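You operate a simulated robot arm through the tools that you are given. There is no shell and no other tool.

You run a simulated two-armed robot. Do the job below in one go: nothing can be reset, and whatever is moved stays where it is left.

## Task
Take the grey cloth from the brown mat and lay it out flat on the side table.

Only the result counts: the job must be done as asked and must still hold three seconds after the hand-in. Knocking over, shifting, dropping, spilling or breaking anything else fails it. Flat cloth is picked up by pressing the open fingertips on it (5 to 10 N) and closing them slowly along it; thin cloth reads only 2 to 8 mm in the jaws.

## Robot
Two 7-joint arms with two-finger parallel grippers on one trunk, on a base that moves. Base frame: it is fixed to the floor where the robot stands at the start and does not move with it; the origin is under the middle of the robot, x ahead of it, y to its left, z up. Units: m, degrees, N and s.
The left shoulder is at the start at [0.05, 0.165, 1.03], the right one opposite. With the tool pointing down near the work surface each hand reaches from about 0.24 to 0.7 m from the robot's upright axis, wherever it stands, measured 20 degrees to its own side. Places, roughly: grey cloth [-2.75, -3, 0.75]; side table [-2.2, -3.7, 0.8]. Payload 3.91 kg a hand.
The tool frame of a hand sits at the grasp point between the pads (the TCP): z along the fingers, y along the line on which they close. The tips reach 0.03 m beyond it. The gripper opens to 0.11 m. The fingers are 0.02 m wide and 0.01 m thick; the gripper's body (0.048 by 0.112 m) begins 0.055 m behind the TCP.
Orientation is that of the tool frame in the base frame, as a unit quaternion [x, y, z, w]. With the fingers straight down and closing along the base's y, the tool's x points along the base's -x, its y along +y and its z along -z.

## Interface
- The arms move only by the tool send_rows. It takes "left_rows", "right_rows" or both (then of equal length, played together; a hand with none holds still); each is a list of rows, each an object (a shift or turn left out is 0, a gripper value left out holds the last) with "claw": the opening, from 0 (shut) to 1 (fully open); "slide": the shift along the base's x, y, z in units of 30 mm (1.0 is 30 mm), a list of three; "rotation": the turn, a rotation vector about the base's x, y, z in units of 5 degrees (1.0 is 5 degrees), a list of three. In form: [{"claw": claw, "slide": [tx, ty, tz], "rotation": [rx, ry, rz]}, ...]. A call has 1 to 20 rows; each row shifts and turns the commanded pose from where the row before left it. A call with a number of a shift or a turn outside -1 to 1 is refused whole. Each row takes 0.2 s and may step no farther than 0.05 m and 8.6 degrees from the row before; otherwise, or with a gripper value out of range, the whole call is refused. A pose out of reach is approached as far as the arm can. The call stops where the force on the tool passes 40 N (or 10 N more than at its start, if that is more) or the arm is blocked; 0.2 s more then pass. The fingers move at their own pace (about 0.045 m/s each) and stop on an object; they squeeze with about 41 N. The grip force told is the motor's: it shows also when the fingers shut on nothing. Time passes only in rows, and 0.2 s behind the last, so rows that do not move let the fingers close. It gives the time, the measured TCP pose, the force on the tool (base axes), the opening and the grip force at its end, in the units of the frame above (readings bear some noise), with the torque about the TCP (base axes, N m) and any sound that the robot's microphone picked up, and new pictures: "show" is both (left out), scene, wrist or none (wrist: the cameras of the hands that moved).
- Cameras (640 x 400 px; columns grow to the right, rows downward): "scene" is now at [0.1172, 0.0074, 1.2126]; the picture's right is [0.05, -1.00, 0.00], its down [-0.57, -0.03, -0.82] and it looks along [0.82, 0.04, -0.57] (base axes); focal length 274 px, centre (320, 200). "left" rides on the left gripper at [0.072, -0.017, -0.103] in its tool frame; the picture's right is [0.23, 0.97, 0.00], its down [-0.76, 0.18, -0.62] and it looks along [-0.61, 0.14, 0.78] (tool axes); focal length 222 px, centre (320, 200). "right" rides on the right gripper at [0.072, 0.017, -0.103] in its tool frame; the picture's right is [-0.23, 0.97, 0.00], its down [-0.76, -0.18, -0.62] and it looks along [-0.61, -0.14, 0.78] (tool axes); focal length 222 px, centre (320, 200). There is no depth. A picture from a camera that has moved, and an enlarged one, comes with that camera's place and axes in the base frame and with its lens. The place of the scene camera against the robot may be out by one fixed shift of up to 0.018 m in any direction.
- move_column(by): slides the trunk up (or, below 0, down) by that many m; the arms and the scene camera ride with it, the base frame stays. It gives what a move gives, with no picture.
- roll_base(legs): drives the robot by 1 to 6 legs, each [ahead, left, turn to the left] in m, m and degrees, along the robot's own axes; the way and the turn of a leg run together, so that a leg with both is an arc; at most 1.5 m and 180 degrees a leg. The arms and the cameras ride along, it lands a little off, and it stops where it bumps. It gives what a move gives, and a new picture of the scene camera.
- turn_head(pan, tilt): turns the head with the scene camera to pan (to the left, within 80 degrees either way) and tilt (down, from -29 to 69), counted from straight ahead of the robot. It gives what a move gives, and a new picture of the scene camera.
- close_up(camera, box): a new picture of the part [left, top, right, bottom] of that camera's present view, enlarged. No time passes.
- finish_job(): hands the job in; it is judged then, once.

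Nothing tells you exact positions but the pictures and the camera data. Unless the task says otherwise, let go and move clear before handing in.

The tools are called after "Request:" as name(argument=value, ...) on one line, values as JSON. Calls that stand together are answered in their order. send_rows: Moves the arms, as the interface text tells. Its arguments: {"type":"object","properties":{"left_rows":{"type":"array","items":{"type":"object","properties":{"claw":{"type":"number"},"slide":{"type":"array","items":{"type":"number"}},"rotation":{"type":"array","items":{"type":"number"}}}}},"right_rows":{"type":"array","items":{"type":"object","properties":{"claw":{"type":"number"},"slide":{"type":"array","items":{"type":"number"}},"rotation":{"type":"array","items":{"type":"number"}}}}},"show":{"type":"string","enum":["both","scene","wrist","none"]}},"required":[]} The other tools are called the same way: move_column (by) moves the trunk up or down; roll_base (legs) drives the base; turn_head (pan, tilt) turns the head that bears the scene camera; close_up (camera, box) takes an enlarged picture of a part of a camera's view; finish_job () hands the job in.

At the start:

```text
t: 0.0
left_position: [0.4335, 0.2099, 0.9719]
left_tcp_rot: [0.0, 1.0, 0.0, 0.0]
left_contact_force: [0.3, 0.1, 0.2]
left_wrist_torque: [-0.03, 0.01, -0.02]
left_finger_gap: 0.1099
left_gripper_force: 0.1
right_position: [0.4868, -0.2052, 0.9545]
right_tcp_rot: [-0.001, 1.0, 0.001, 0.0]
right_contact_force: [0.1, -0.3, 0.2]
right_wrist_torque: [-0.01, 0.01, 0.01]
right_finger_gap: 0.1097
right_gripper_force: 0.3
trunk travel left (down, up): [-0.25, 0.253]
robot x, y, heading: [-0.0006, -0.0024, 0.2]
head pan, tilt (commanded): [2.8, 34.9]
```

scene: 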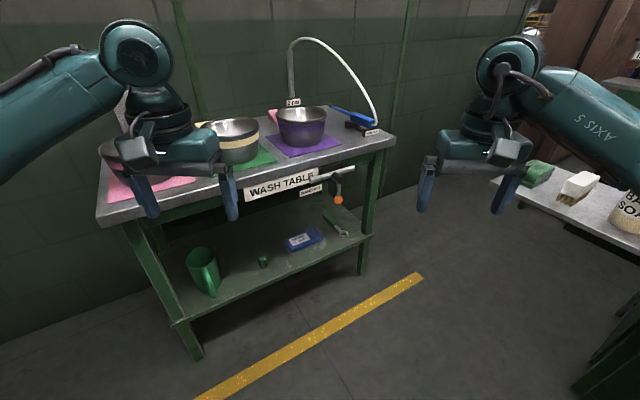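
right: 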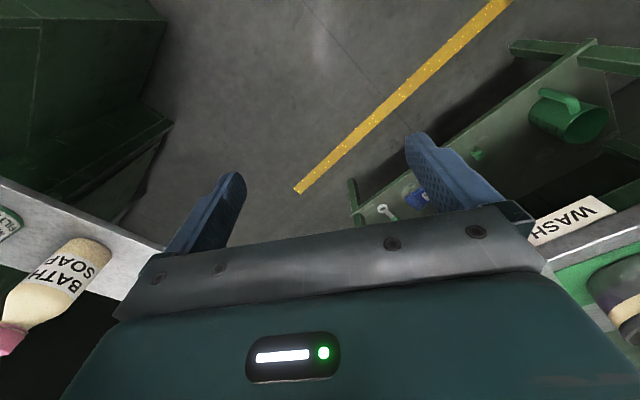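
left: 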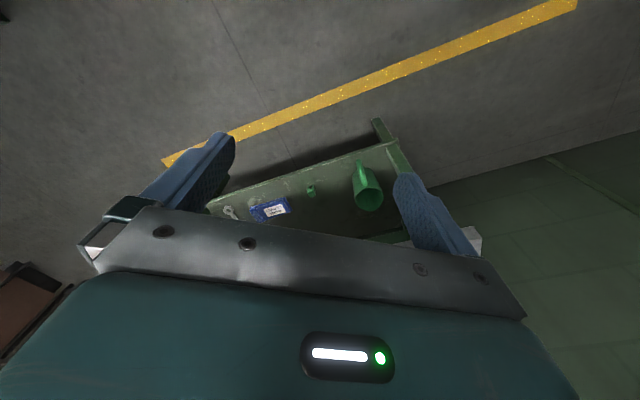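

I see a wash table ahead and a soap shelf to the right; the cloth and side table should be behind me to the right, about 4 m away. I will turn the head to look to the right before driving.

Request:
turn_head(pan=-80, tilt=20)

Request:
turn_head(pan=80, tilt=20)

```text
t: 1.6
left_position: [0.4327, 0.2103, 0.9714]
left_tcp_rot: [0.0, 1.0, 0.0, 0.0]
left_contact_force: [-0.1, 0.2, -0.2]
left_wrist_torque: [0.01, 0.04, 0.05]
left_finger_gap: 0.11
left_gripper_force: 0.0
right_position: [0.4875, -0.2047, 0.955]
right_tcp_rot: [0.001, 1.0, -0.001, 0.001]
right_contact_force: [0.1, -0.2, -0.4]
right_wrist_torque: [-0.02, 0.0, 0.0]
right_finger_gap: 0.11
right_gripper_force: 0.0
trunk travel left (down, up): [-0.25, 0.253]
robot x, y, heading: [-0.0012, -0.0003, -0.1]
head pan, tilt (commanded): [-80.0, 20.0]
camera scene: at [0.0454, -0.0885, 1.2363], right [-0.98, -0.17, 0.0], down [-0.06, 0.34, -0.94], along [0.16, -0.93, -0.34], focal length 274 px, centre (320, 200)
```

scene: 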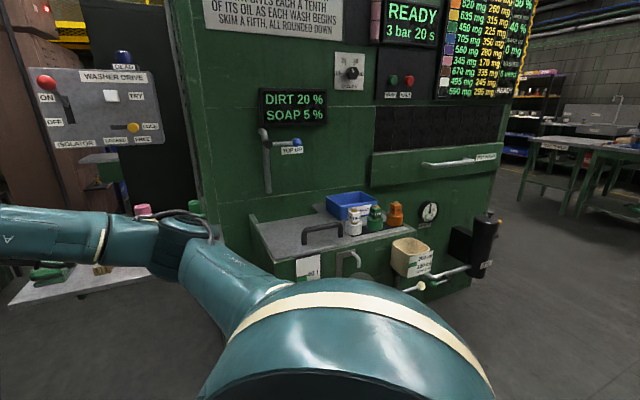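

```text
t: 4.0
left_position: [0.4322, 0.21, 0.9708]
left_tcp_rot: [-0.001, 1.0, 0.0, 0.0]
left_contact_force: [-0.7, -0.4, 0.3]
left_wrist_torque: [0.02, 0.02, 0.0]
left_finger_gap: 0.1099
left_gripper_force: 0.0
right_position: [0.4873, -0.2044, 0.9551]
right_tcp_rot: [0.0, 1.0, 0.001, -0.001]
right_contact_force: [-0.1, -0.1, -0.6]
right_wrist_torque: [0.01, 0.02, 0.02]
right_finger_gap: 0.1101
right_gripper_force: 0.0
trunk travel left (down, up): [-0.25, 0.253]
robot x, y, heading: [0.001, 0.0038, 0.0]
head pan, tilt (commanded): [80.0, 20.0]
camera scene: at [0.0454, 0.0949, 1.2363], right [0.98, -0.17, 0.0], down [-0.06, -0.34, -0.94], along [0.16, 0.93, -0.34], focal length 274 px, centre (320, 200)
```

scene: 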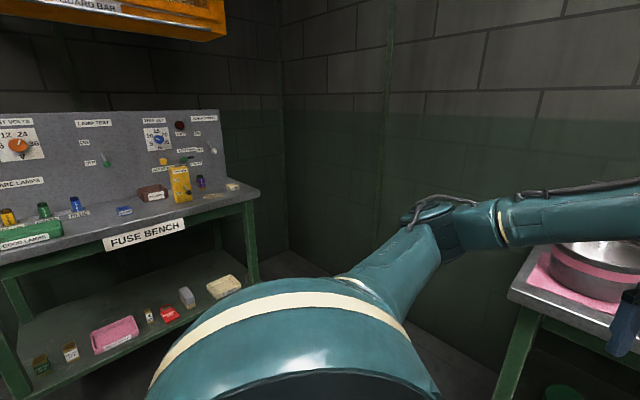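

Nothing lies within about 0.85 m of the robot, so turning on the spot is safe. I will turn to the right towards the cloth's area and look.

Request:
turn_head(pan=0, tilt=20)

Request:
roll_base(legs=[[0, 0, -130]])

```text
t: 5.5
left_position: [0.4328, 0.2094, 0.972]
left_tcp_rot: [0.0, 1.0, 0.0, -0.001]
left_contact_force: [0.0, 0.1, -0.5]
left_wrist_torque: [0.0, -0.02, 0.0]
left_finger_gap: 0.1099
left_gripper_force: 0.0
right_position: [0.4876, -0.2058, 0.955]
right_tcp_rot: [-0.001, 1.0, 0.0, 0.0]
right_contact_force: [0.7, 0.2, -0.8]
right_wrist_torque: [0.02, 0.01, 0.0]
right_finger_gap: 0.11
right_gripper_force: 0.1
trunk travel left (down, up): [-0.25, 0.253]
robot x, y, heading: [-0.0001, 0.0014, 0.3]
head pan, tilt (commanded): [0.0, 20.0]
camera scene: at [0.1223, 0.0033, 1.2363], right [0.0, -1.0, 0.0], down [-0.34, 0.0, -0.94], along [0.94, 0.0, -0.34], focal length 274 px, centre (320, 200)
```

scene: 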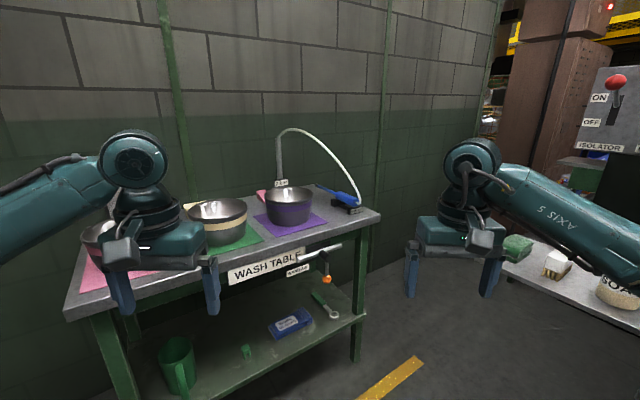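

```text
t: 11.3
left_position: [-0.1161, -0.4654, 0.9707]
left_tcp_rot: [0.905, 0.425, 0.0, 0.0]
left_contact_force: [-0.4, 0.7, -0.1]
left_wrist_torque: [0.01, -0.02, -0.04]
left_finger_gap: 0.1099
left_gripper_force: 0.0
right_position: [-0.4704, -0.2443, 0.9546]
right_tcp_rot: [0.905, 0.425, 0.0, 0.0]
right_contact_force: [-0.1, -0.4, -0.1]
right_wrist_torque: [0.03, 0.01, 0.0]
right_finger_gap: 0.1101
right_gripper_force: 0.1
trunk travel left (down, up): [-0.25, 0.253]
robot x, y, heading: [-0.0031, 0.0005, -129.7]
head pan, tilt (commanded): [0.0, 20.0]
camera scene: at [-0.0784, -0.0909, 1.2363], right [-0.77, 0.64, 0.0], down [0.22, 0.26, -0.94], along [-0.6, -0.72, -0.34], focal length 274 px, centre (320, 200)
```

scene: 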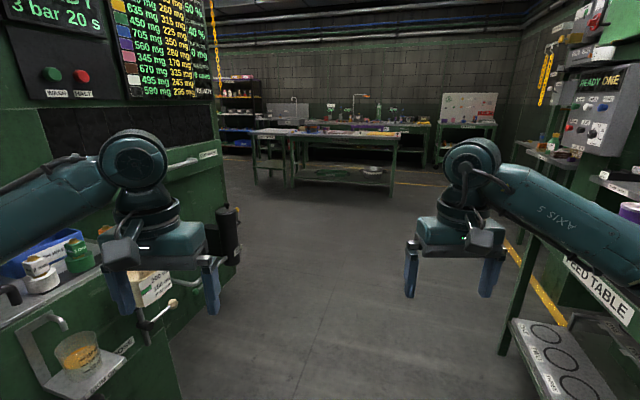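

Request:
close_up(camera="scene", box=[210, 70, 510, 220])

Request:
turn_head(pan=0, tilt=45)

```text
2.13 times, centred on (360, 145) of scene
camera zoom: at [-0.0784, -0.0909, 1.2363], right [-0.77, 0.64, 0.0], down [0.22, 0.26, -0.94], along [-0.6, -0.72, -0.34], focal length 584 px, centre (235, 317)
```

zoom: 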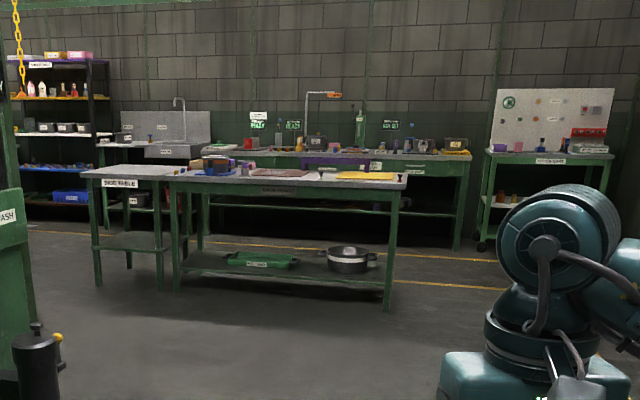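

```text
t: 12.2
left_position: [-0.1147, -0.4669, 0.9714]
left_tcp_rot: [0.905, 0.425, 0.0, 0.0]
left_contact_force: [1.5, 0.0, 0.8]
left_wrist_torque: [-0.01, -0.03, 0.01]
left_finger_gap: 0.1101
left_gripper_force: 0.0
right_position: [-0.4694, -0.2438, 0.9553]
right_tcp_rot: [0.905, 0.425, 0.0, 0.0]
right_contact_force: [-0.4, -0.5, 0.1]
right_wrist_torque: [-0.02, 0.04, -0.01]
right_finger_gap: 0.1099
right_gripper_force: 0.1
trunk travel left (down, up): [-0.25, 0.253]
robot x, y, heading: [0.0018, 0.0009, -129.5]
head pan, tilt (commanded): [0.0, 45.0]
camera scene: at [-0.0708, -0.0819, 1.1977], right [-0.77, 0.64, 0.0], down [0.45, 0.54, -0.71], along [-0.45, -0.54, -0.71], focal length 274 px, centre (320, 200)
```

scene: 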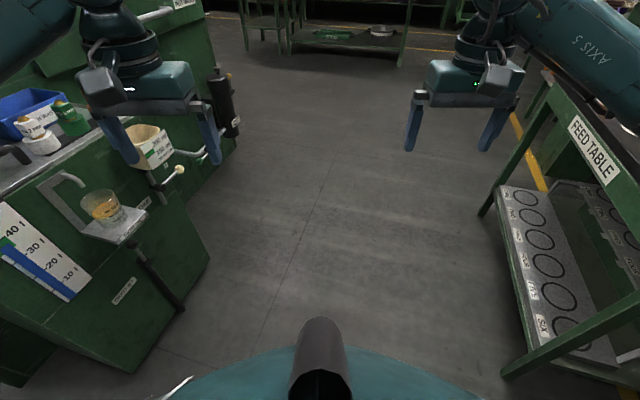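

The aisle ahead runs between a wash machine on the left and a feed table on the right. The workbench with mats, and a side table beside it, is about 3 to 4 m ahead. I will check the clearance on both sides before driving.

Request:
turn_head(pan=-50, tilt=40)

Request:
turn_head(pan=50, tilt=40)

```text
t: 13.4
left_position: [-0.1159, -0.4673, 0.9715]
left_tcp_rot: [0.905, 0.425, -0.001, 0.0]
left_contact_force: [-0.1, -0.3, 0.1]
left_wrist_torque: [0.0, -0.01, 0.02]
left_finger_gap: 0.1099
left_gripper_force: 0.0
right_position: [-0.4693, -0.2434, 0.9547]
right_tcp_rot: [0.906, 0.424, 0.0, 0.0]
right_contact_force: [-0.3, -0.4, 0.0]
right_wrist_torque: [0.0, -0.04, -0.02]
right_finger_gap: 0.1102
right_gripper_force: 0.1
trunk travel left (down, up): [-0.25, 0.253]
robot x, y, heading: [-0.0002, 0.0037, -129.6]
head pan, tilt (commanded): [-50.0, 40.0]
camera scene: at [-0.1038, -0.0198, 1.2049], right [-0.01, 1.0, 0.0], down [0.64, 0.0, -0.77], along [-0.77, 0.0, -0.64], focal length 274 px, centre (320, 200)
```

scene: 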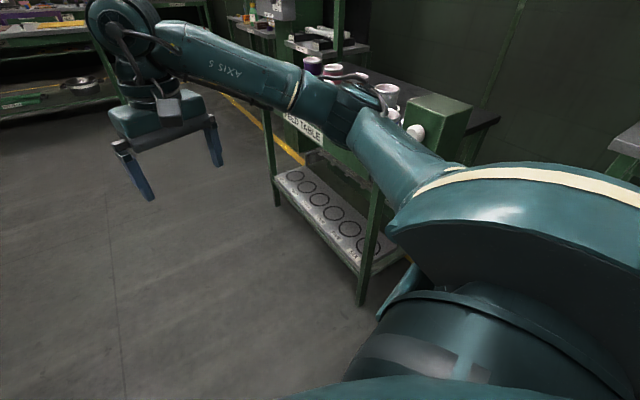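

```text
t: 15.2
left_position: [-0.1159, -0.4665, 0.9716]
left_tcp_rot: [0.905, 0.425, 0.0, 0.0]
left_contact_force: [-0.1, -0.2, -0.8]
left_wrist_torque: [-0.02, 0.03, 0.01]
left_finger_gap: 0.1101
left_gripper_force: 0.0
right_position: [-0.4689, -0.2445, 0.9546]
right_tcp_rot: [0.905, 0.425, 0.0, 0.0]
right_contact_force: [0.2, -0.1, 0.5]
right_wrist_torque: [-0.01, -0.01, 0.01]
right_finger_gap: 0.1098
right_gripper_force: 0.0
trunk travel left (down, up): [-0.25, 0.253]
robot x, y, heading: [0.0007, -0.0022, -129.7]
head pan, tilt (commanded): [50.0, 40.0]
camera scene: at [-0.0038, -0.103, 1.2049], right [-0.98, -0.18, 0.0], down [-0.11, 0.63, -0.77], along [0.14, -0.75, -0.64], focal length 274 px, centre (320, 200)
```

scene: 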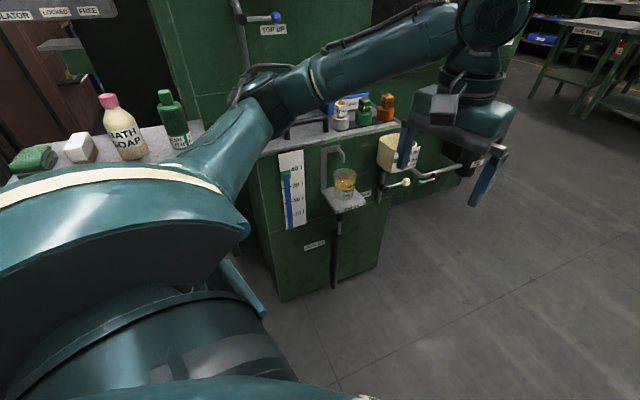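

The aisle axis runs at a heading of about -146°, with clearances of roughly -0.58 m and +0.70 m. The workbench and side table face that axis squarely. I will turn to align, drive 1.3 m along the aisle and look again.

Request:
turn_head(pan=0, tilt=25)

Request:
roll_base(legs=[[0, 0, -16], [0.6, 0.02, 0], [0.7, 0.02, 0]])

```text
t: 16.3
left_position: [-0.1144, -0.4662, 0.971]
left_tcp_rot: [0.905, 0.425, 0.0, 0.0]
left_contact_force: [0.1, 0.9, 0.6]
left_wrist_torque: [-0.03, 0.04, -0.01]
left_finger_gap: 0.1099
left_gripper_force: 0.1
right_position: [-0.469, -0.2433, 0.9542]
right_tcp_rot: [0.905, 0.425, 0.0, -0.001]
right_contact_force: [0.1, 0.2, 0.0]
right_wrist_torque: [0.0, 0.02, 0.01]
right_finger_gap: 0.1099
right_gripper_force: 0.0
trunk travel left (down, up): [-0.25, 0.253]
robot x, y, heading: [0.0009, -0.0024, -129.5]
head pan, tilt (commanded): [0.0, 25.0]
camera scene: at [-0.0777, -0.0902, 1.2282], right [-0.77, 0.64, 0.0], down [0.27, 0.33, -0.91], along [-0.58, -0.7, -0.42], focal length 274 px, centre (320, 200)
```

scene: 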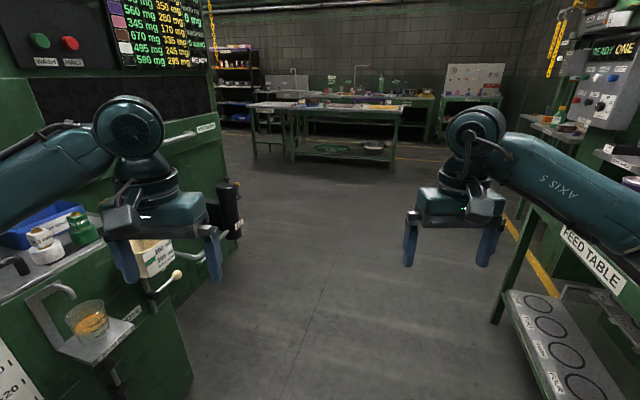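

```text
t: 24.1
left_position: [-1.2717, -1.1877, 0.9715]
left_tcp_rot: [0.953, 0.304, 0.0, -0.001]
left_contact_force: [0.0, 0.5, -0.2]
left_wrist_torque: [0.0, -0.01, 0.01]
left_finger_gap: 0.1102
left_gripper_force: 0.1
right_position: [-1.5565, -0.8813, 0.9554]
right_tcp_rot: [0.953, 0.304, 0.0, 0.0]
right_contact_force: [0.2, -0.1, -0.4]
right_wrist_torque: [0.03, 0.0, 0.0]
right_finger_gap: 0.11
right_gripper_force: 0.1
trunk travel left (down, up): [-0.25, 0.253]
robot x, y, heading: [-1.0407, -0.7691, -144.6]
head pan, tilt (commanded): [0.0, 25.0]
camera scene: at [-1.1395, -0.8336, 1.2282], right [-0.58, 0.82, 0.0], down [0.34, 0.24, -0.91], along [-0.74, -0.52, -0.42], focal length 274 px, centre (320, 200)
```

scene: 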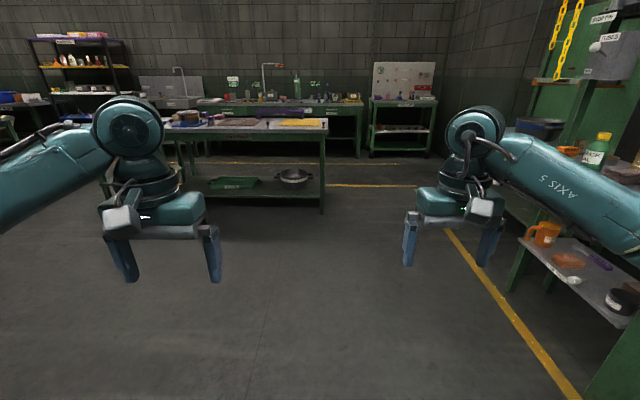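

Request:
turn_head(pan=60, tilt=30)

```text
t: 25.4
left_position: [-1.2719, -1.1876, 0.9715]
left_tcp_rot: [0.953, 0.304, 0.001, 0.0]
left_contact_force: [-0.4, -0.1, 0.0]
left_wrist_torque: [0.01, 0.03, 0.0]
left_finger_gap: 0.1099
left_gripper_force: 0.1
right_position: [-1.5559, -0.8829, 0.9547]
right_tcp_rot: [0.952, 0.305, -0.001, 0.0]
right_contact_force: [0.7, 0.0, -0.1]
right_wrist_torque: [0.0, -0.01, 0.03]
right_finger_gap: 0.1098
right_gripper_force: 0.0
trunk travel left (down, up): [-0.25, 0.253]
robot x, y, heading: [-1.0407, -0.7637, -144.4]
head pan, tilt (commanded): [60.0, 30.0]
camera scene: at [-1.0559, -0.8702, 1.2203], right [-1.0, -0.09, 0.0], down [-0.05, 0.5, -0.87], along [0.08, -0.86, -0.5], focal length 274 px, centre (320, 200)
```

scene: 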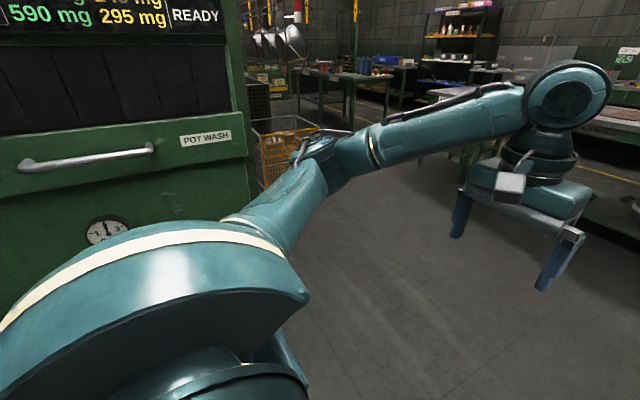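

The machine ends just to my left and the floor ahead is clear. I will drive forward, then diagonally left, to stop about 1.1 m in front of the cloth.

Request:
turn_head(pan=0, tilt=35)

Request:
roll_base(legs=[[0.7, 0, 0], [0.8, 0.8, 0]])

```text
t: 26.6
left_position: [-1.271, -1.1881, 0.9702]
left_tcp_rot: [0.952, 0.305, 0.0, -0.001]
left_contact_force: [0.2, 0.0, 0.4]
left_wrist_torque: [-0.02, -0.02, 0.01]
left_finger_gap: 0.1101
left_gripper_force: 0.0
right_position: [-1.5553, -0.8805, 0.9548]
right_tcp_rot: [0.953, 0.304, 0.001, 0.0]
right_contact_force: [-0.8, 0.5, 0.0]
right_wrist_torque: [0.01, 0.01, 0.0]
right_finger_gap: 0.11
right_gripper_force: 0.0
trunk travel left (down, up): [-0.25, 0.253]
robot x, y, heading: [-1.043, -0.7666, -144.5]
head pan, tilt (commanded): [0.0, 35.0]
camera scene: at [-1.136, -0.8312, 1.2125], right [-0.58, 0.81, 0.0], down [0.47, 0.33, -0.82], along [-0.67, -0.47, -0.57], focal length 274 px, centre (320, 200)
```

scene: 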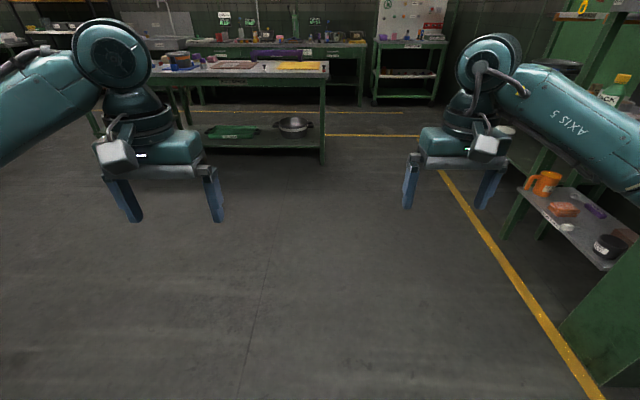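

```text
t: 37.5
left_position: [-2.0425, -2.7081, 0.9717]
left_tcp_rot: [0.953, 0.303, 0.0, 0.0]
left_contact_force: [0.4, 0.2, 0.3]
left_wrist_torque: [-0.03, -0.02, -0.01]
left_finger_gap: 0.1101
left_gripper_force: 0.1
right_position: [-2.3263, -2.4013, 0.9546]
right_tcp_rot: [0.953, 0.304, 0.0, 0.0]
right_contact_force: [-0.4, -0.1, -0.1]
right_wrist_torque: [0.02, 0.01, 0.02]
right_finger_gap: 0.1099
right_gripper_force: 0.1
trunk travel left (down, up): [-0.25, 0.253]
robot x, y, heading: [-1.8121, -2.29, -144.6]
head pan, tilt (commanded): [0.0, 35.0]
camera scene: at [-1.9061, -2.3514, 1.2124], right [-0.58, 0.82, 0.0], down [0.47, 0.33, -0.82], along [-0.67, -0.47, -0.57], focal length 274 px, centre (320, 200)
```

scene: 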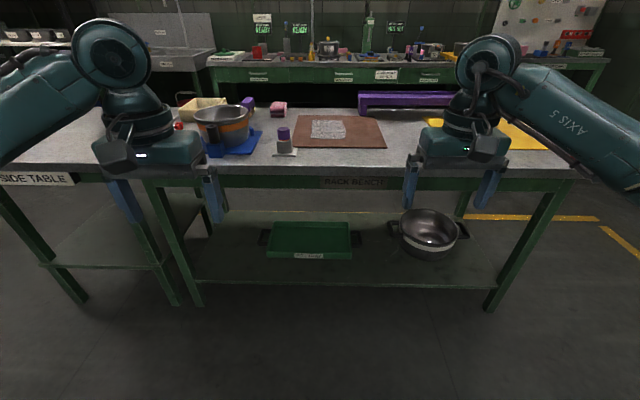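

Request:
close_up(camera="scene", box=[150, 70, 460, 210])

Request:
turn_head(pan=35, tilt=30)

```text
2.06 times, centred on (305, 140) of scene
camera zoom: at [-1.9061, -2.3514, 1.2124], right [-0.58, 0.82, 0.0], down [0.47, 0.33, -0.82], along [-0.67, -0.47, -0.57], focal length 565 px, centre (351, 324)
```

zoom: 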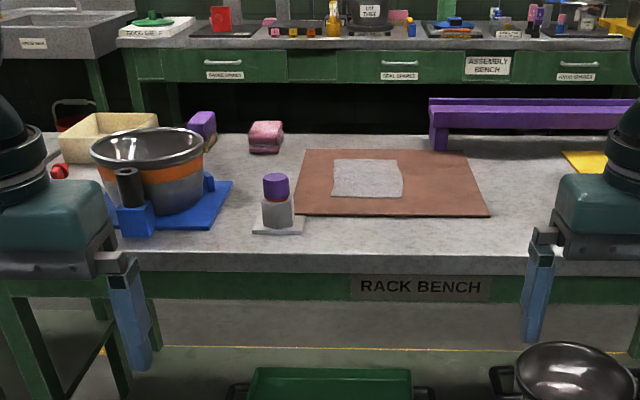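

```text
t: 38.5
left_position: [-2.0432, -2.7077, 0.9717]
left_tcp_rot: [0.953, 0.304, 0.0, 0.0]
left_contact_force: [0.0, 0.1, 0.0]
left_wrist_torque: [-0.01, -0.01, 0.01]
left_finger_gap: 0.1101
left_gripper_force: 0.0
right_position: [-2.3274, -2.4015, 0.9549]
right_tcp_rot: [0.953, 0.302, 0.0, 0.0]
right_contact_force: [0.5, -0.6, -0.3]
right_wrist_torque: [-0.02, 0.02, 0.01]
right_finger_gap: 0.1099
right_gripper_force: 0.0
trunk travel left (down, up): [-0.25, 0.253]
robot x, y, heading: [-1.8105, -2.2853, -144.8]
head pan, tilt (commanded): [35.0, 30.0]
camera scene: at [-1.8648, -2.3855, 1.2202], right [-0.94, 0.34, 0.0], down [0.17, 0.47, -0.87], along [-0.29, -0.82, -0.5], focal length 274 px, centre (320, 200)
```

scene: 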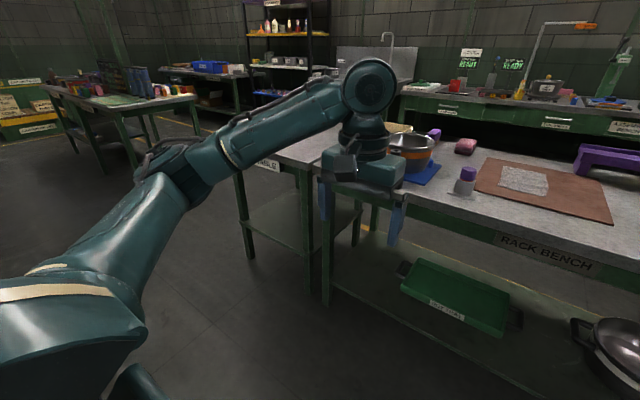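

The grey cloth lies on the brown mat on the rack bench, roughly 1.35 m ahead of my axis. It looks about 0.15 m wide by 0.23 m deep, with a small bottle to its near left. I will look down to judge how close the base can go, and look at the side table.

Request:
turn_head(pan=0, tilt=69)

Request:
turn_head(pan=55, tilt=25)

```text
t: 39.5
left_position: [-2.0427, -2.7081, 0.9714]
left_tcp_rot: [0.953, 0.303, 0.0, 0.0]
left_contact_force: [0.0, 0.7, 0.2]
left_wrist_torque: [-0.01, 0.04, -0.01]
left_finger_gap: 0.1099
left_gripper_force: 0.1
right_position: [-2.3252, -2.4013, 0.9534]
right_tcp_rot: [0.953, 0.303, 0.0, 0.0]
right_contact_force: [-0.1, 0.0, 1.2]
right_wrist_torque: [-0.05, 0.0, 0.02]
right_finger_gap: 0.1098
right_gripper_force: 0.2
trunk travel left (down, up): [-0.25, 0.253]
robot x, y, heading: [-1.8099, -2.2852, -145.0]
head pan, tilt (commanded): [0.0, 68.8]
camera scene: at [-1.8799, -2.3328, 1.1688], right [-0.58, 0.82, 0.0], down [0.76, 0.54, -0.36], along [-0.3, -0.21, -0.93], focal length 274 px, centre (320, 200)
```

scene: 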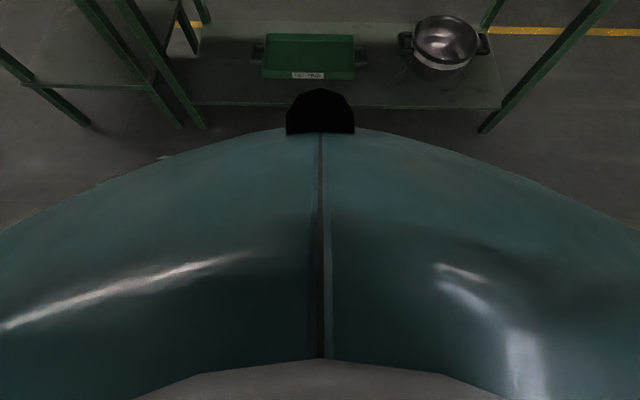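

```text
t: 40.8
left_position: [-2.0416, -2.7079, 0.9717]
left_tcp_rot: [0.953, 0.304, 0.0, -0.001]
left_contact_force: [0.6, 0.4, -0.1]
left_wrist_torque: [-0.03, -0.04, 0.02]
left_finger_gap: 0.1099
left_gripper_force: 0.0
right_position: [-2.326, -2.401, 0.9551]
right_tcp_rot: [0.953, 0.303, 0.001, 0.001]
right_contact_force: [0.1, 0.5, 0.2]
right_wrist_torque: [0.02, 0.01, -0.04]
right_finger_gap: 0.1101
right_gripper_force: 0.1
trunk travel left (down, up): [-0.25, 0.253]
robot x, y, heading: [-1.81, -2.2901, -144.4]
head pan, tilt (commanded): [55.0, 25.0]
camera scene: at [-1.8338, -2.3925, 1.2282], right [-1.0, -0.01, 0.0], down [0.0, 0.42, -0.91], along [0.0, -0.91, -0.42], focal length 274 px, centre (320, 200)
```

scene: 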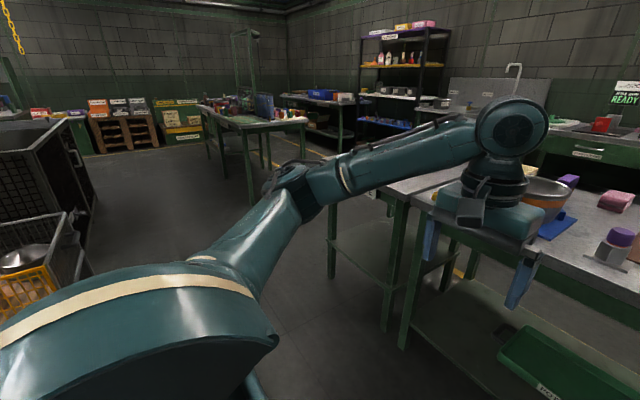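

The base itself is hidden by the chest, so I will approach in small steps. I raise the trunk first so the hands clear everything on the bench, then move 0.4 m closer.

Request:
move_column(by=0.12)

Request:
turn_head(pan=0, tilt=40)

Request:
roll_base(legs=[[0.4, 0.0, 0]])

```text
t: 42.3
left_position: [-2.0414, -2.7082, 1.0911]
left_tcp_rot: [0.953, 0.304, 0.0, 0.001]
left_contact_force: [-0.1, -0.1, 0.0]
left_wrist_torque: [0.0, -0.03, -0.03]
left_finger_gap: 0.11
left_gripper_force: 0.0
right_position: [-2.3266, -2.4019, 1.0753]
right_tcp_rot: [0.953, 0.303, 0.0, 0.0]
right_contact_force: [0.8, 0.0, 0.3]
right_wrist_torque: [0.03, 0.0, 0.01]
right_finger_gap: 0.1101
right_gripper_force: 0.0
trunk travel left (down, up): [-0.37, 0.133]
robot x, y, heading: [-1.8066, -2.2878, -144.6]
head pan, tilt (commanded): [55.0, 25.0]
```

```text
t: 43.5
left_position: [-2.0413, -2.7071, 1.0916]
left_tcp_rot: [0.953, 0.303, -0.001, -0.001]
left_contact_force: [-0.2, 0.2, -0.2]
left_wrist_torque: [0.03, 0.01, 0.0]
left_finger_gap: 0.11
left_gripper_force: 0.0
right_position: [-2.3263, -2.4011, 1.0761]
right_tcp_rot: [0.953, 0.303, 0.0, 0.0]
right_contact_force: [-0.1, -0.7, 1.2]
right_wrist_torque: [0.01, -0.01, 0.04]
right_finger_gap: 0.11
right_gripper_force: 0.1
trunk travel left (down, up): [-0.37, 0.133]
robot x, y, heading: [-1.8083, -2.2798, -144.6]
head pan, tilt (commanded): [0.0, 40.0]
camera scene: at [-1.9036, -2.3496, 1.3249], right [-0.58, 0.82, 0.0], down [0.52, 0.37, -0.77], along [-0.62, -0.44, -0.64], focal length 274 px, centre (320, 200)
```

scene: 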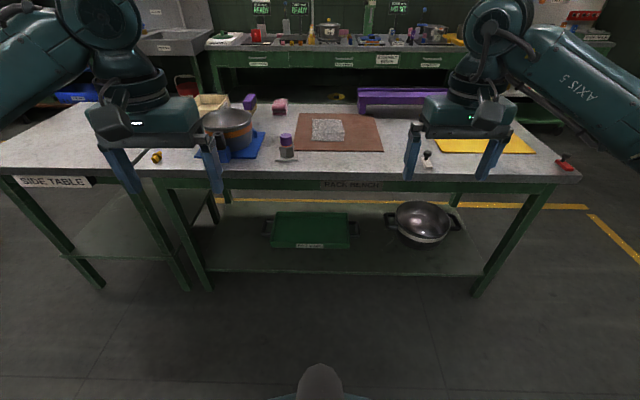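

```text
t: 46.0
left_position: [-2.3661, -2.9382, 1.0908]
left_tcp_rot: [0.953, 0.304, 0.001, 0.0]
left_contact_force: [0.4, -0.3, -0.6]
left_wrist_torque: [0.0, -0.02, 0.0]
left_finger_gap: 0.1102
left_gripper_force: 0.1
right_position: [-2.6506, -2.6314, 1.075]
right_tcp_rot: [0.953, 0.303, 0.001, 0.0]
right_contact_force: [-0.4, -0.4, 0.0]
right_wrist_torque: [0.01, -0.01, -0.04]
right_finger_gap: 0.1098
right_gripper_force: 0.1
trunk travel left (down, up): [-0.37, 0.133]
robot x, y, heading: [-2.1353, -2.5158, -144.5]
head pan, tilt (commanded): [0.0, 40.0]
camera scene: at [-2.2284, -2.5798, 1.3248], right [-0.58, 0.82, 0.0], down [0.52, 0.37, -0.77], along [-0.62, -0.44, -0.64], focal length 274 px, centre (320, 200)
```

scene: 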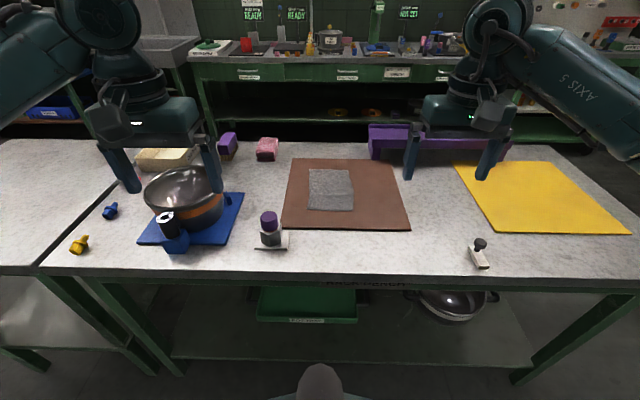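

From two views, the bench top is at about z = 0.81. The cloth is about 0.135 wide by 0.20 deep, with its near edge 0.68 m from my axis, and the bench front edge is 0.48 m away. I will creep 0.12 m closer and shift slightly right to centre on the cloth.

Request:
roll_base(legs=[[0.06, -0.03, 0], [0.06, 0, 0]])

```text
t: 47.6
left_position: [-2.482, -2.9816, 1.0909]
left_tcp_rot: [0.953, 0.303, 0.0, 0.001]
left_contact_force: [-0.2, -0.8, 0.0]
left_wrist_torque: [-0.03, 0.01, -0.05]
left_finger_gap: 0.1102
left_gripper_force: 0.1
right_position: [-2.7651, -2.6734, 1.0745]
right_tcp_rot: [0.953, 0.302, -0.001, 0.0]
right_contact_force: [0.3, 1.0, -0.2]
right_wrist_torque: [-0.02, -0.05, -0.01]
right_finger_gap: 0.1102
right_gripper_force: 0.0
trunk travel left (down, up): [-0.37, 0.133]
robot x, y, heading: [-2.2466, -2.558, -145.0]
head pan, tilt (commanded): [0.0, 40.0]
camera scene: at [-2.3429, -2.6234, 1.3248], right [-0.58, 0.82, 0.0], down [0.53, 0.37, -0.77], along [-0.63, -0.44, -0.64], focal length 274 px, centre (320, 200)
```

scene: 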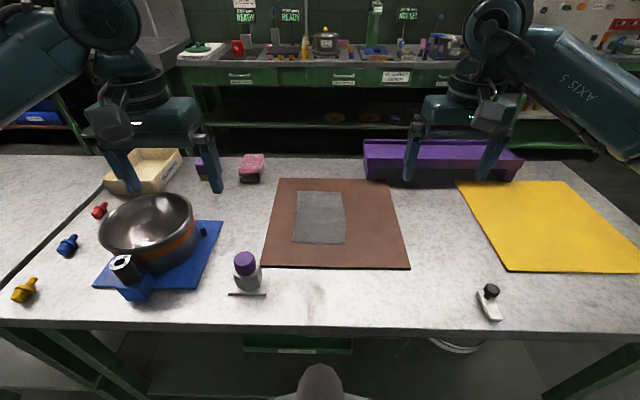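

The base moved cleanly with no bump. The cloth now spans 0.56 to 0.76 m ahead and ±0.065 m across, so it is within reach. Next I yaw both hands 90°, cameras outward, so the fingers close fore and aft and can pinch the cloth's near corners like pegs.

Request:
send_rows(left_rows=[{"rotation": [0, 0, -1]}, {"rotation": [0, 0, -1]}, {"rotation": [0, 0, -1]}, {"rotation": [0, 0, -1]}, {"rotation": [0, 0, -1]}, {"rotation": [0, 0, -1]}, {"rotation": [0, 0, -1]}, {"rotation": [0, 0, -1]}, {"rotation": [0, 0, -1]}, {"rotation": [0, 0, -1]}, {"rotation": [0, 0, -1]}, {"rotation": [0, 0, -1]}, {"rotation": [0, 0, -1]}, {"rotation": [0, 0, -1]}, {"rotation": [0, 0, -1]}, {"rotation": [0, 0, -1]}, {"rotation": [0, 0, -1]}, {"rotation": [0, 0, -1]}], right_rows=[{"rotation": [0, 0, 1]}, {"rotation": [0, 0, 1]}, {"rotation": [0, 0, 1]}, {"rotation": [0, 0, 1]}, {"rotation": [0, 0, 1]}, {"rotation": [0, 0, 1]}, {"rotation": [0, 0, 1]}, {"rotation": [0, 0, 1]}, {"rotation": [0, 0, 1]}, {"rotation": [0, 0, 1]}, {"rotation": [0, 0, 1]}, {"rotation": [0, 0, 1]}, {"rotation": [0, 0, 1]}, {"rotation": [0, 0, 1]}, {"rotation": [0, 0, 1]}, {"rotation": [0, 0, 1]}, {"rotation": [0, 0, 1]}, {"rotation": [0, 0, 1]}], show="both")

```text
t: 51.4
left_position: [-2.4818, -2.9815, 1.0914]
left_tcp_rot: [0.888, -0.461, 0.0, 0.0]
left_contact_force: [-0.3, 0.3, -0.9]
left_wrist_torque: [-0.01, 0.01, -0.01]
left_finger_gap: 0.1102
left_gripper_force: 0.0
right_position: [-2.7659, -2.6739, 1.0747]
right_tcp_rot: [0.779, 0.628, -0.001, 0.0]
right_contact_force: [0.2, -0.5, 0.1]
right_wrist_torque: [0.0, 0.03, -0.03]
right_finger_gap: 0.1099
right_gripper_force: 0.1
right hand out of reach, approached as far as the arm can: row 10, 11, 12, 13, 14, 15, 16, 17, 18
trunk travel left (down, up): [-0.37, 0.133]
robot x, y, heading: [-2.2479, -2.5574, -144.6]
head pan, tilt (commanded): [0.0, 40.0]
camera scene: at [-2.3423, -2.6229, 1.3249], right [-0.58, 0.82, 0.0], down [0.53, 0.37, -0.77], along [-0.63, -0.44, -0.64], focal length 274 px, centre (320, 200)
camera right: at [-2.7349, -2.607, 1.1782], right [0.9, -0.43, 0.0], down [-0.34, -0.71, 0.62], along [-0.27, -0.56, -0.78], focal length 222 px, centre (320, 200)
camera left: at [-2.4259, -3.0304, 1.1942], right [-0.67, -0.75, 0.0], down [-0.58, 0.52, 0.62], along [-0.47, 0.41, -0.78], focal length 222 px, centre (320, 200)
```

scene: 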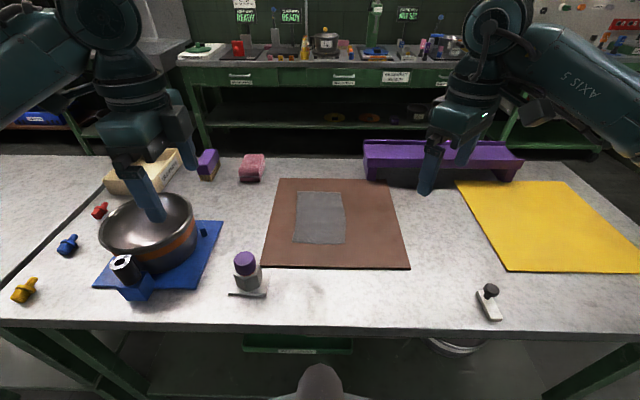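
right: 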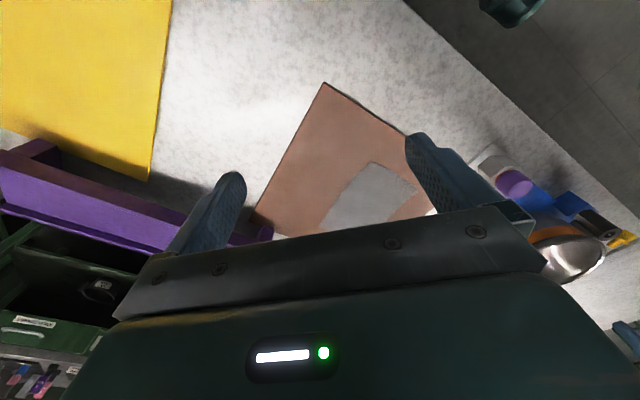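
left: 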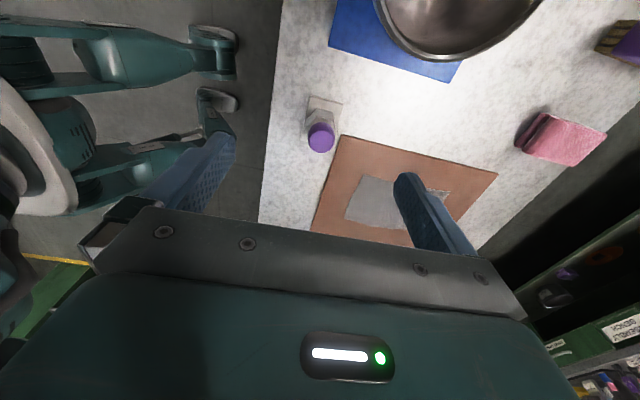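

The left hand yawed fully, but the right wrist hit its limit after about 42°. I will turn the right hand the other way, to -90°. That still closes fore and aft, with its camera inward; tilting the wrists apart later will keep the hands clear of each other.

Request:
send_rows(right_rows=[{"rotation": [0, 0, -1]}, {"rotation": [0, 0, -1]}, {"rotation": [0, 0, -1]}, {"rotation": [0, 0, -1]}, {"rotation": [0, 0, -1]}, {"rotation": [0, 0, -1]}, {"rotation": [0, 0, -1]}, {"rotation": [0, 0, -1]}, {"rotation": [0, 0, -1]}, {"rotation": [0, 0, -1]}, {"rotation": [0, 0, -1]}, {"rotation": [0, 0, -1]}, {"rotation": [0, 0, -1]}, {"rotation": [0, 0, -1]}, {"rotation": [0, 0, -1]}, {"rotation": [0, 0, -1]}, {"rotation": [0, 0, -1]}, {"rotation": [0, 0, -1]}], show="scene")

```text
t: 55.2
left_position: [-2.4815, -2.9804, 1.0914]
left_tcp_rot: [0.888, -0.46, 0.001, 0.0]
left_contact_force: [0.1, -0.6, 0.5]
left_wrist_torque: [0.02, 0.0, 0.03]
left_finger_gap: 0.1099
left_gripper_force: 0.0
right_position: [-2.7661, -2.6748, 1.0741]
right_tcp_rot: [0.994, -0.108, 0.0, -0.001]
right_contact_force: [0.2, 0.7, -0.2]
right_wrist_torque: [0.01, -0.02, -0.01]
right_finger_gap: 0.1099
right_gripper_force: 0.0
trunk travel left (down, up): [-0.37, 0.133]
robot x, y, heading: [-2.2472, -2.5557, -144.8]
head pan, tilt (commanded): [0.0, 40.0]
camera scene: at [-2.3423, -2.6229, 1.3249], right [-0.58, 0.82, 0.0], down [0.53, 0.37, -0.77], along [-0.63, -0.44, -0.64], focal length 274 px, centre (320, 200)
```

scene: 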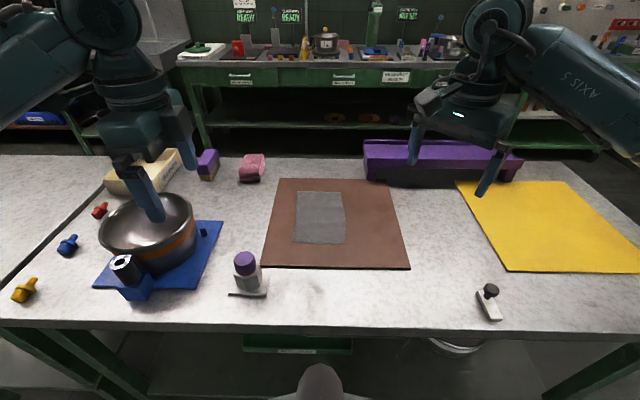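

Request:
send_rows(right_rows=[{"rotation": [0, 0, -1]}, {"rotation": [0, 0, -1]}, {"rotation": [0, 0, -1]}, {"rotation": [0, 0, -1]}, {"rotation": [0, 0, -1]}, {"rotation": [0, 0, -1]}, {"rotation": [0, 0, -1]}, {"rotation": [0, 0, -1]}, {"rotation": [0, 0, -0.5]}], show="both")

```text
t: 57.2
left_position: [-2.4819, -2.9802, 1.0913]
left_tcp_rot: [0.888, -0.46, 0.0, 0.0]
left_contact_force: [-0.2, 0.9, -0.4]
left_wrist_torque: [0.0, 0.01, -0.01]
left_finger_gap: 0.11
left_gripper_force: 0.0
right_position: [-2.7655, -2.6749, 1.0749]
right_tcp_rot: [0.888, -0.46, -0.001, -0.001]
right_contact_force: [0.1, 0.4, 0.2]
right_wrist_torque: [-0.02, -0.02, 0.03]
right_finger_gap: 0.11
right_gripper_force: 0.2
trunk travel left (down, up): [-0.37, 0.133]
robot x, y, heading: [-2.2538, -2.56, -144.9]
head pan, tilt (commanded): [0.0, 40.0]
camera scene: at [-2.3423, -2.6229, 1.3249], right [-0.58, 0.82, 0.0], down [0.53, 0.37, -0.77], along [-0.63, -0.44, -0.64], focal length 274 px, centre (320, 200)
camera right: at [-2.7387, -2.7427, 1.1779], right [-0.93, -0.38, 0.0], down [-0.29, 0.72, 0.62], along [-0.23, 0.58, -0.78], focal length 222 px, centre (320, 200)
```

scene: 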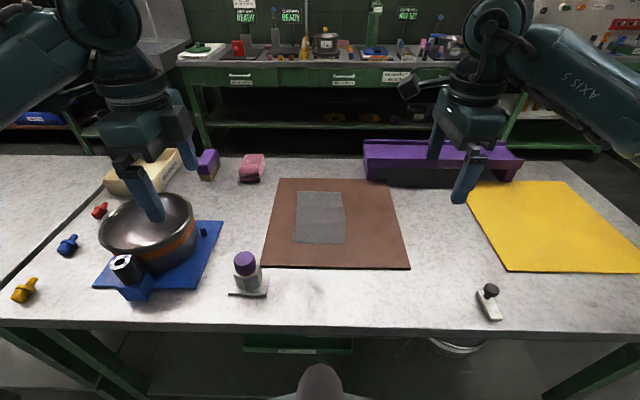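
right: 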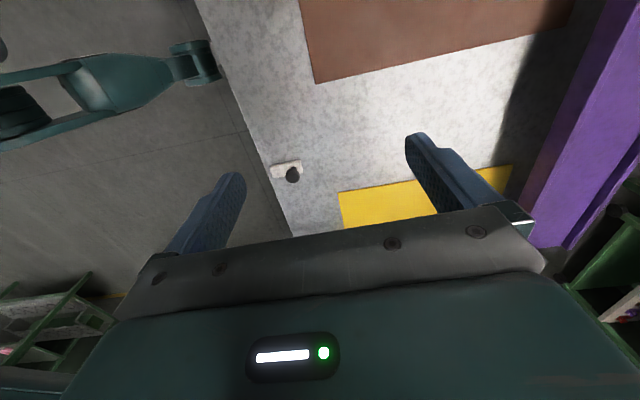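

Request:
close_up(camera="scene", box=[120, 130, 260, 240])

Request:
close_up(camera="scene", box=[400, 110, 540, 220])

Request:
close_up(camera="scene", box=[250, 165, 420, 285])

```text
3.64 times, centred on (190, 185) of scene
camera zoom: at [-2.3423, -2.6229, 1.3249], right [-0.58, 0.82, 0.0], down [0.53, 0.37, -0.77], along [-0.63, -0.44, -0.64], focal length 996 px, centre (793, 254)
```

zoom: 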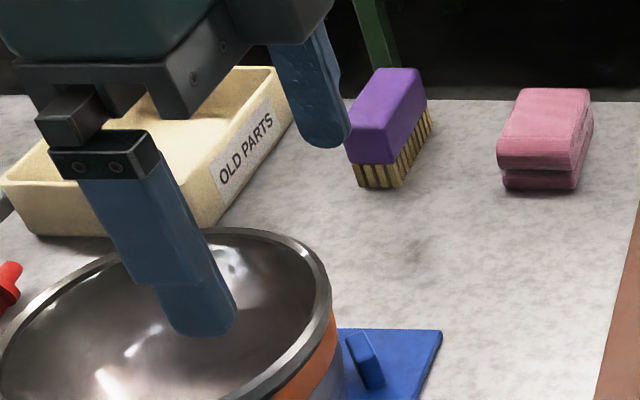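

```text
3.64 times, centred on (470, 165) of scene
camera zoom: at [-2.3423, -2.6229, 1.3249], right [-0.58, 0.82, 0.0], down [0.53, 0.37, -0.77], along [-0.63, -0.44, -0.64], focal length 996 px, centre (-226, 327)
```

zoom: 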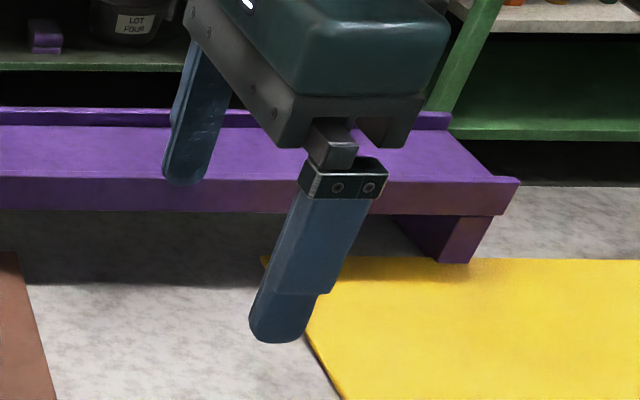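

```text
3.33 times, centred on (335, 225) of scene
camera zoom: at [-2.3423, -2.6229, 1.3249], right [-0.58, 0.82, 0.0], down [0.53, 0.37, -0.77], along [-0.63, -0.44, -0.64], focal length 913 px, centre (270, 117)
```

zoom: 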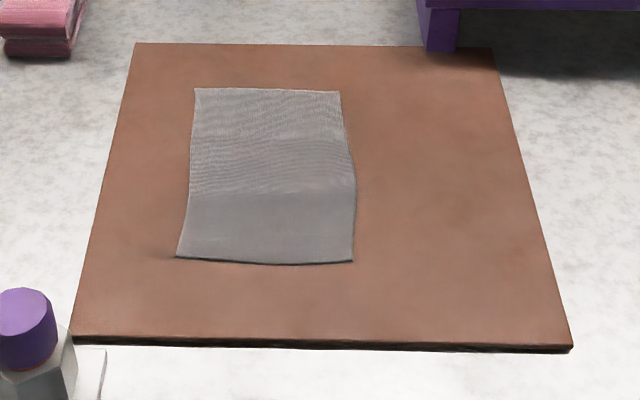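

The cloth is about 0.13 × 0.20 m and lies on a mat about 8 mm thick. Comparing the fingertips with their known positions puts the scene camera about 15 mm lower than stated, so the cloth surface is near z = 0.80. I will tilt the wrists apart by 20° and bring both hands above the near corners, staying high.

Request:
send_rows(left_rows=[{"claw": 1, "rotation": [0.817, 0.576, 0]}, {"rotation": [0.817, 0.576, 0]}, {"rotation": [0.817, 0.576, 0]}, {"rotation": [0.817, 0.576, 0]}, {"slide": [-0.94, 0.166, 0]}, {"slide": [-0.94, 0.166, 0]}, {"slide": [-0.94, 0.166, 0]}, {"slide": [-0.94, 0.166, 0]}, {"slide": [-0.94, 0.166, 0]}, {"slide": [-0.94, 0.166, 0]}, {"slide": [-0.94, 0.166, 0]}, {"slide": [-0.94, 0.166, 0]}], right_rows=[{"claw": 1, "rotation": [-0.817, -0.576, 0]}, {"rotation": [-0.817, -0.576, 0]}, {"rotation": [-0.817, -0.576, 0]}, {"rotation": [-0.817, -0.576, 0]}, {"slide": [0.048, -0.809, 0]}, {"slide": [0.048, -0.809, 0]}, {"slide": [0.048, -0.809, 0]}, {"slide": [0.048, -0.809, 0]}, {"slide": [0.048, -0.809, 0]}, {"slide": [0.048, -0.809, 0]}, {"slide": [0.048, -0.809, 0]}, {"slide": [0, 0, 0]}], show="both")

```text
t: 59.8
left_position: [-2.7065, -2.9412, 1.0899]
left_tcp_rot: [0.875, -0.452, -0.153, -0.079]
left_contact_force: [0.3, 0.7, -0.3]
left_wrist_torque: [0.01, 0.0, -0.01]
left_finger_gap: 0.1101
left_gripper_force: 0.0
right_position: [-2.7564, -2.8448, 1.0756]
right_tcp_rot: [0.874, -0.453, 0.154, 0.081]
right_contact_force: [-0.1, -0.1, 0.5]
right_wrist_torque: [-0.04, 0.0, 0.02]
right_finger_gap: 0.1101
right_gripper_force: 0.1
trunk travel left (down, up): [-0.37, 0.133]
robot x, y, heading: [-2.2508, -2.5596, -145.0]
head pan, tilt (commanded): [0.0, 40.0]
camera scene: at [-2.3427, -2.6223, 1.3249], right [-0.58, 0.82, 0.0], down [0.53, 0.37, -0.77], along [-0.63, -0.44, -0.64], focal length 274 px, centre (320, 200)
camera right: at [-2.7518, -2.8814, 1.1966], right [-0.92, -0.39, -0.08], down [-0.39, 0.86, 0.33], along [-0.06, 0.33, -0.94], focal length 222 px, centre (320, 200)
camera left: at [-2.6335, -3.0156, 1.1623], right [-0.67, -0.74, -0.08], down [-0.44, 0.31, 0.85], along [-0.6, 0.6, -0.53], focal length 222 px, centre (320, 200)
```

scene: 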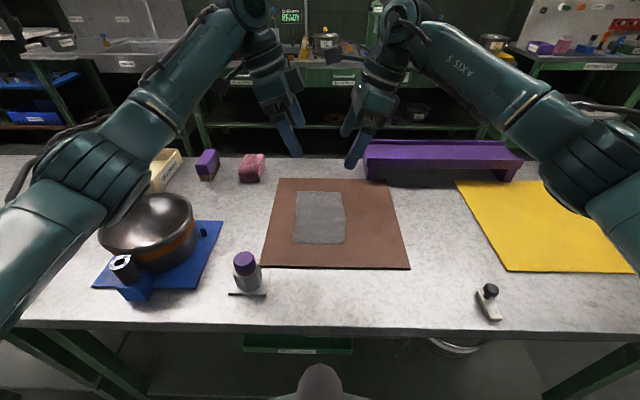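
right: 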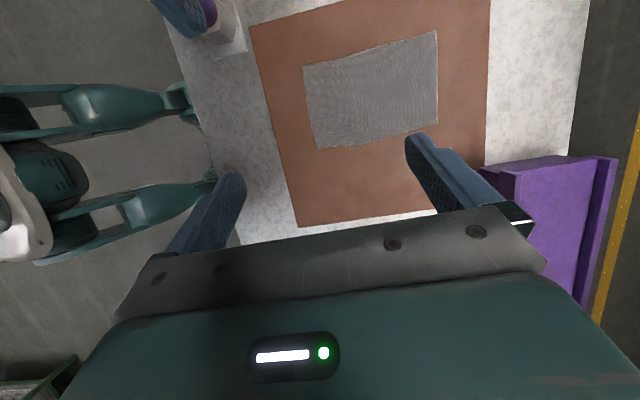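
left: 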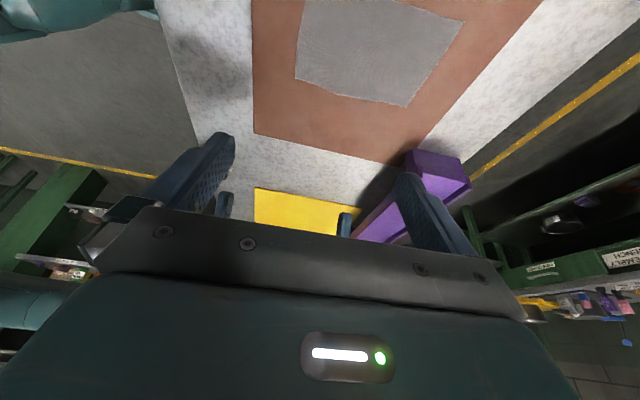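

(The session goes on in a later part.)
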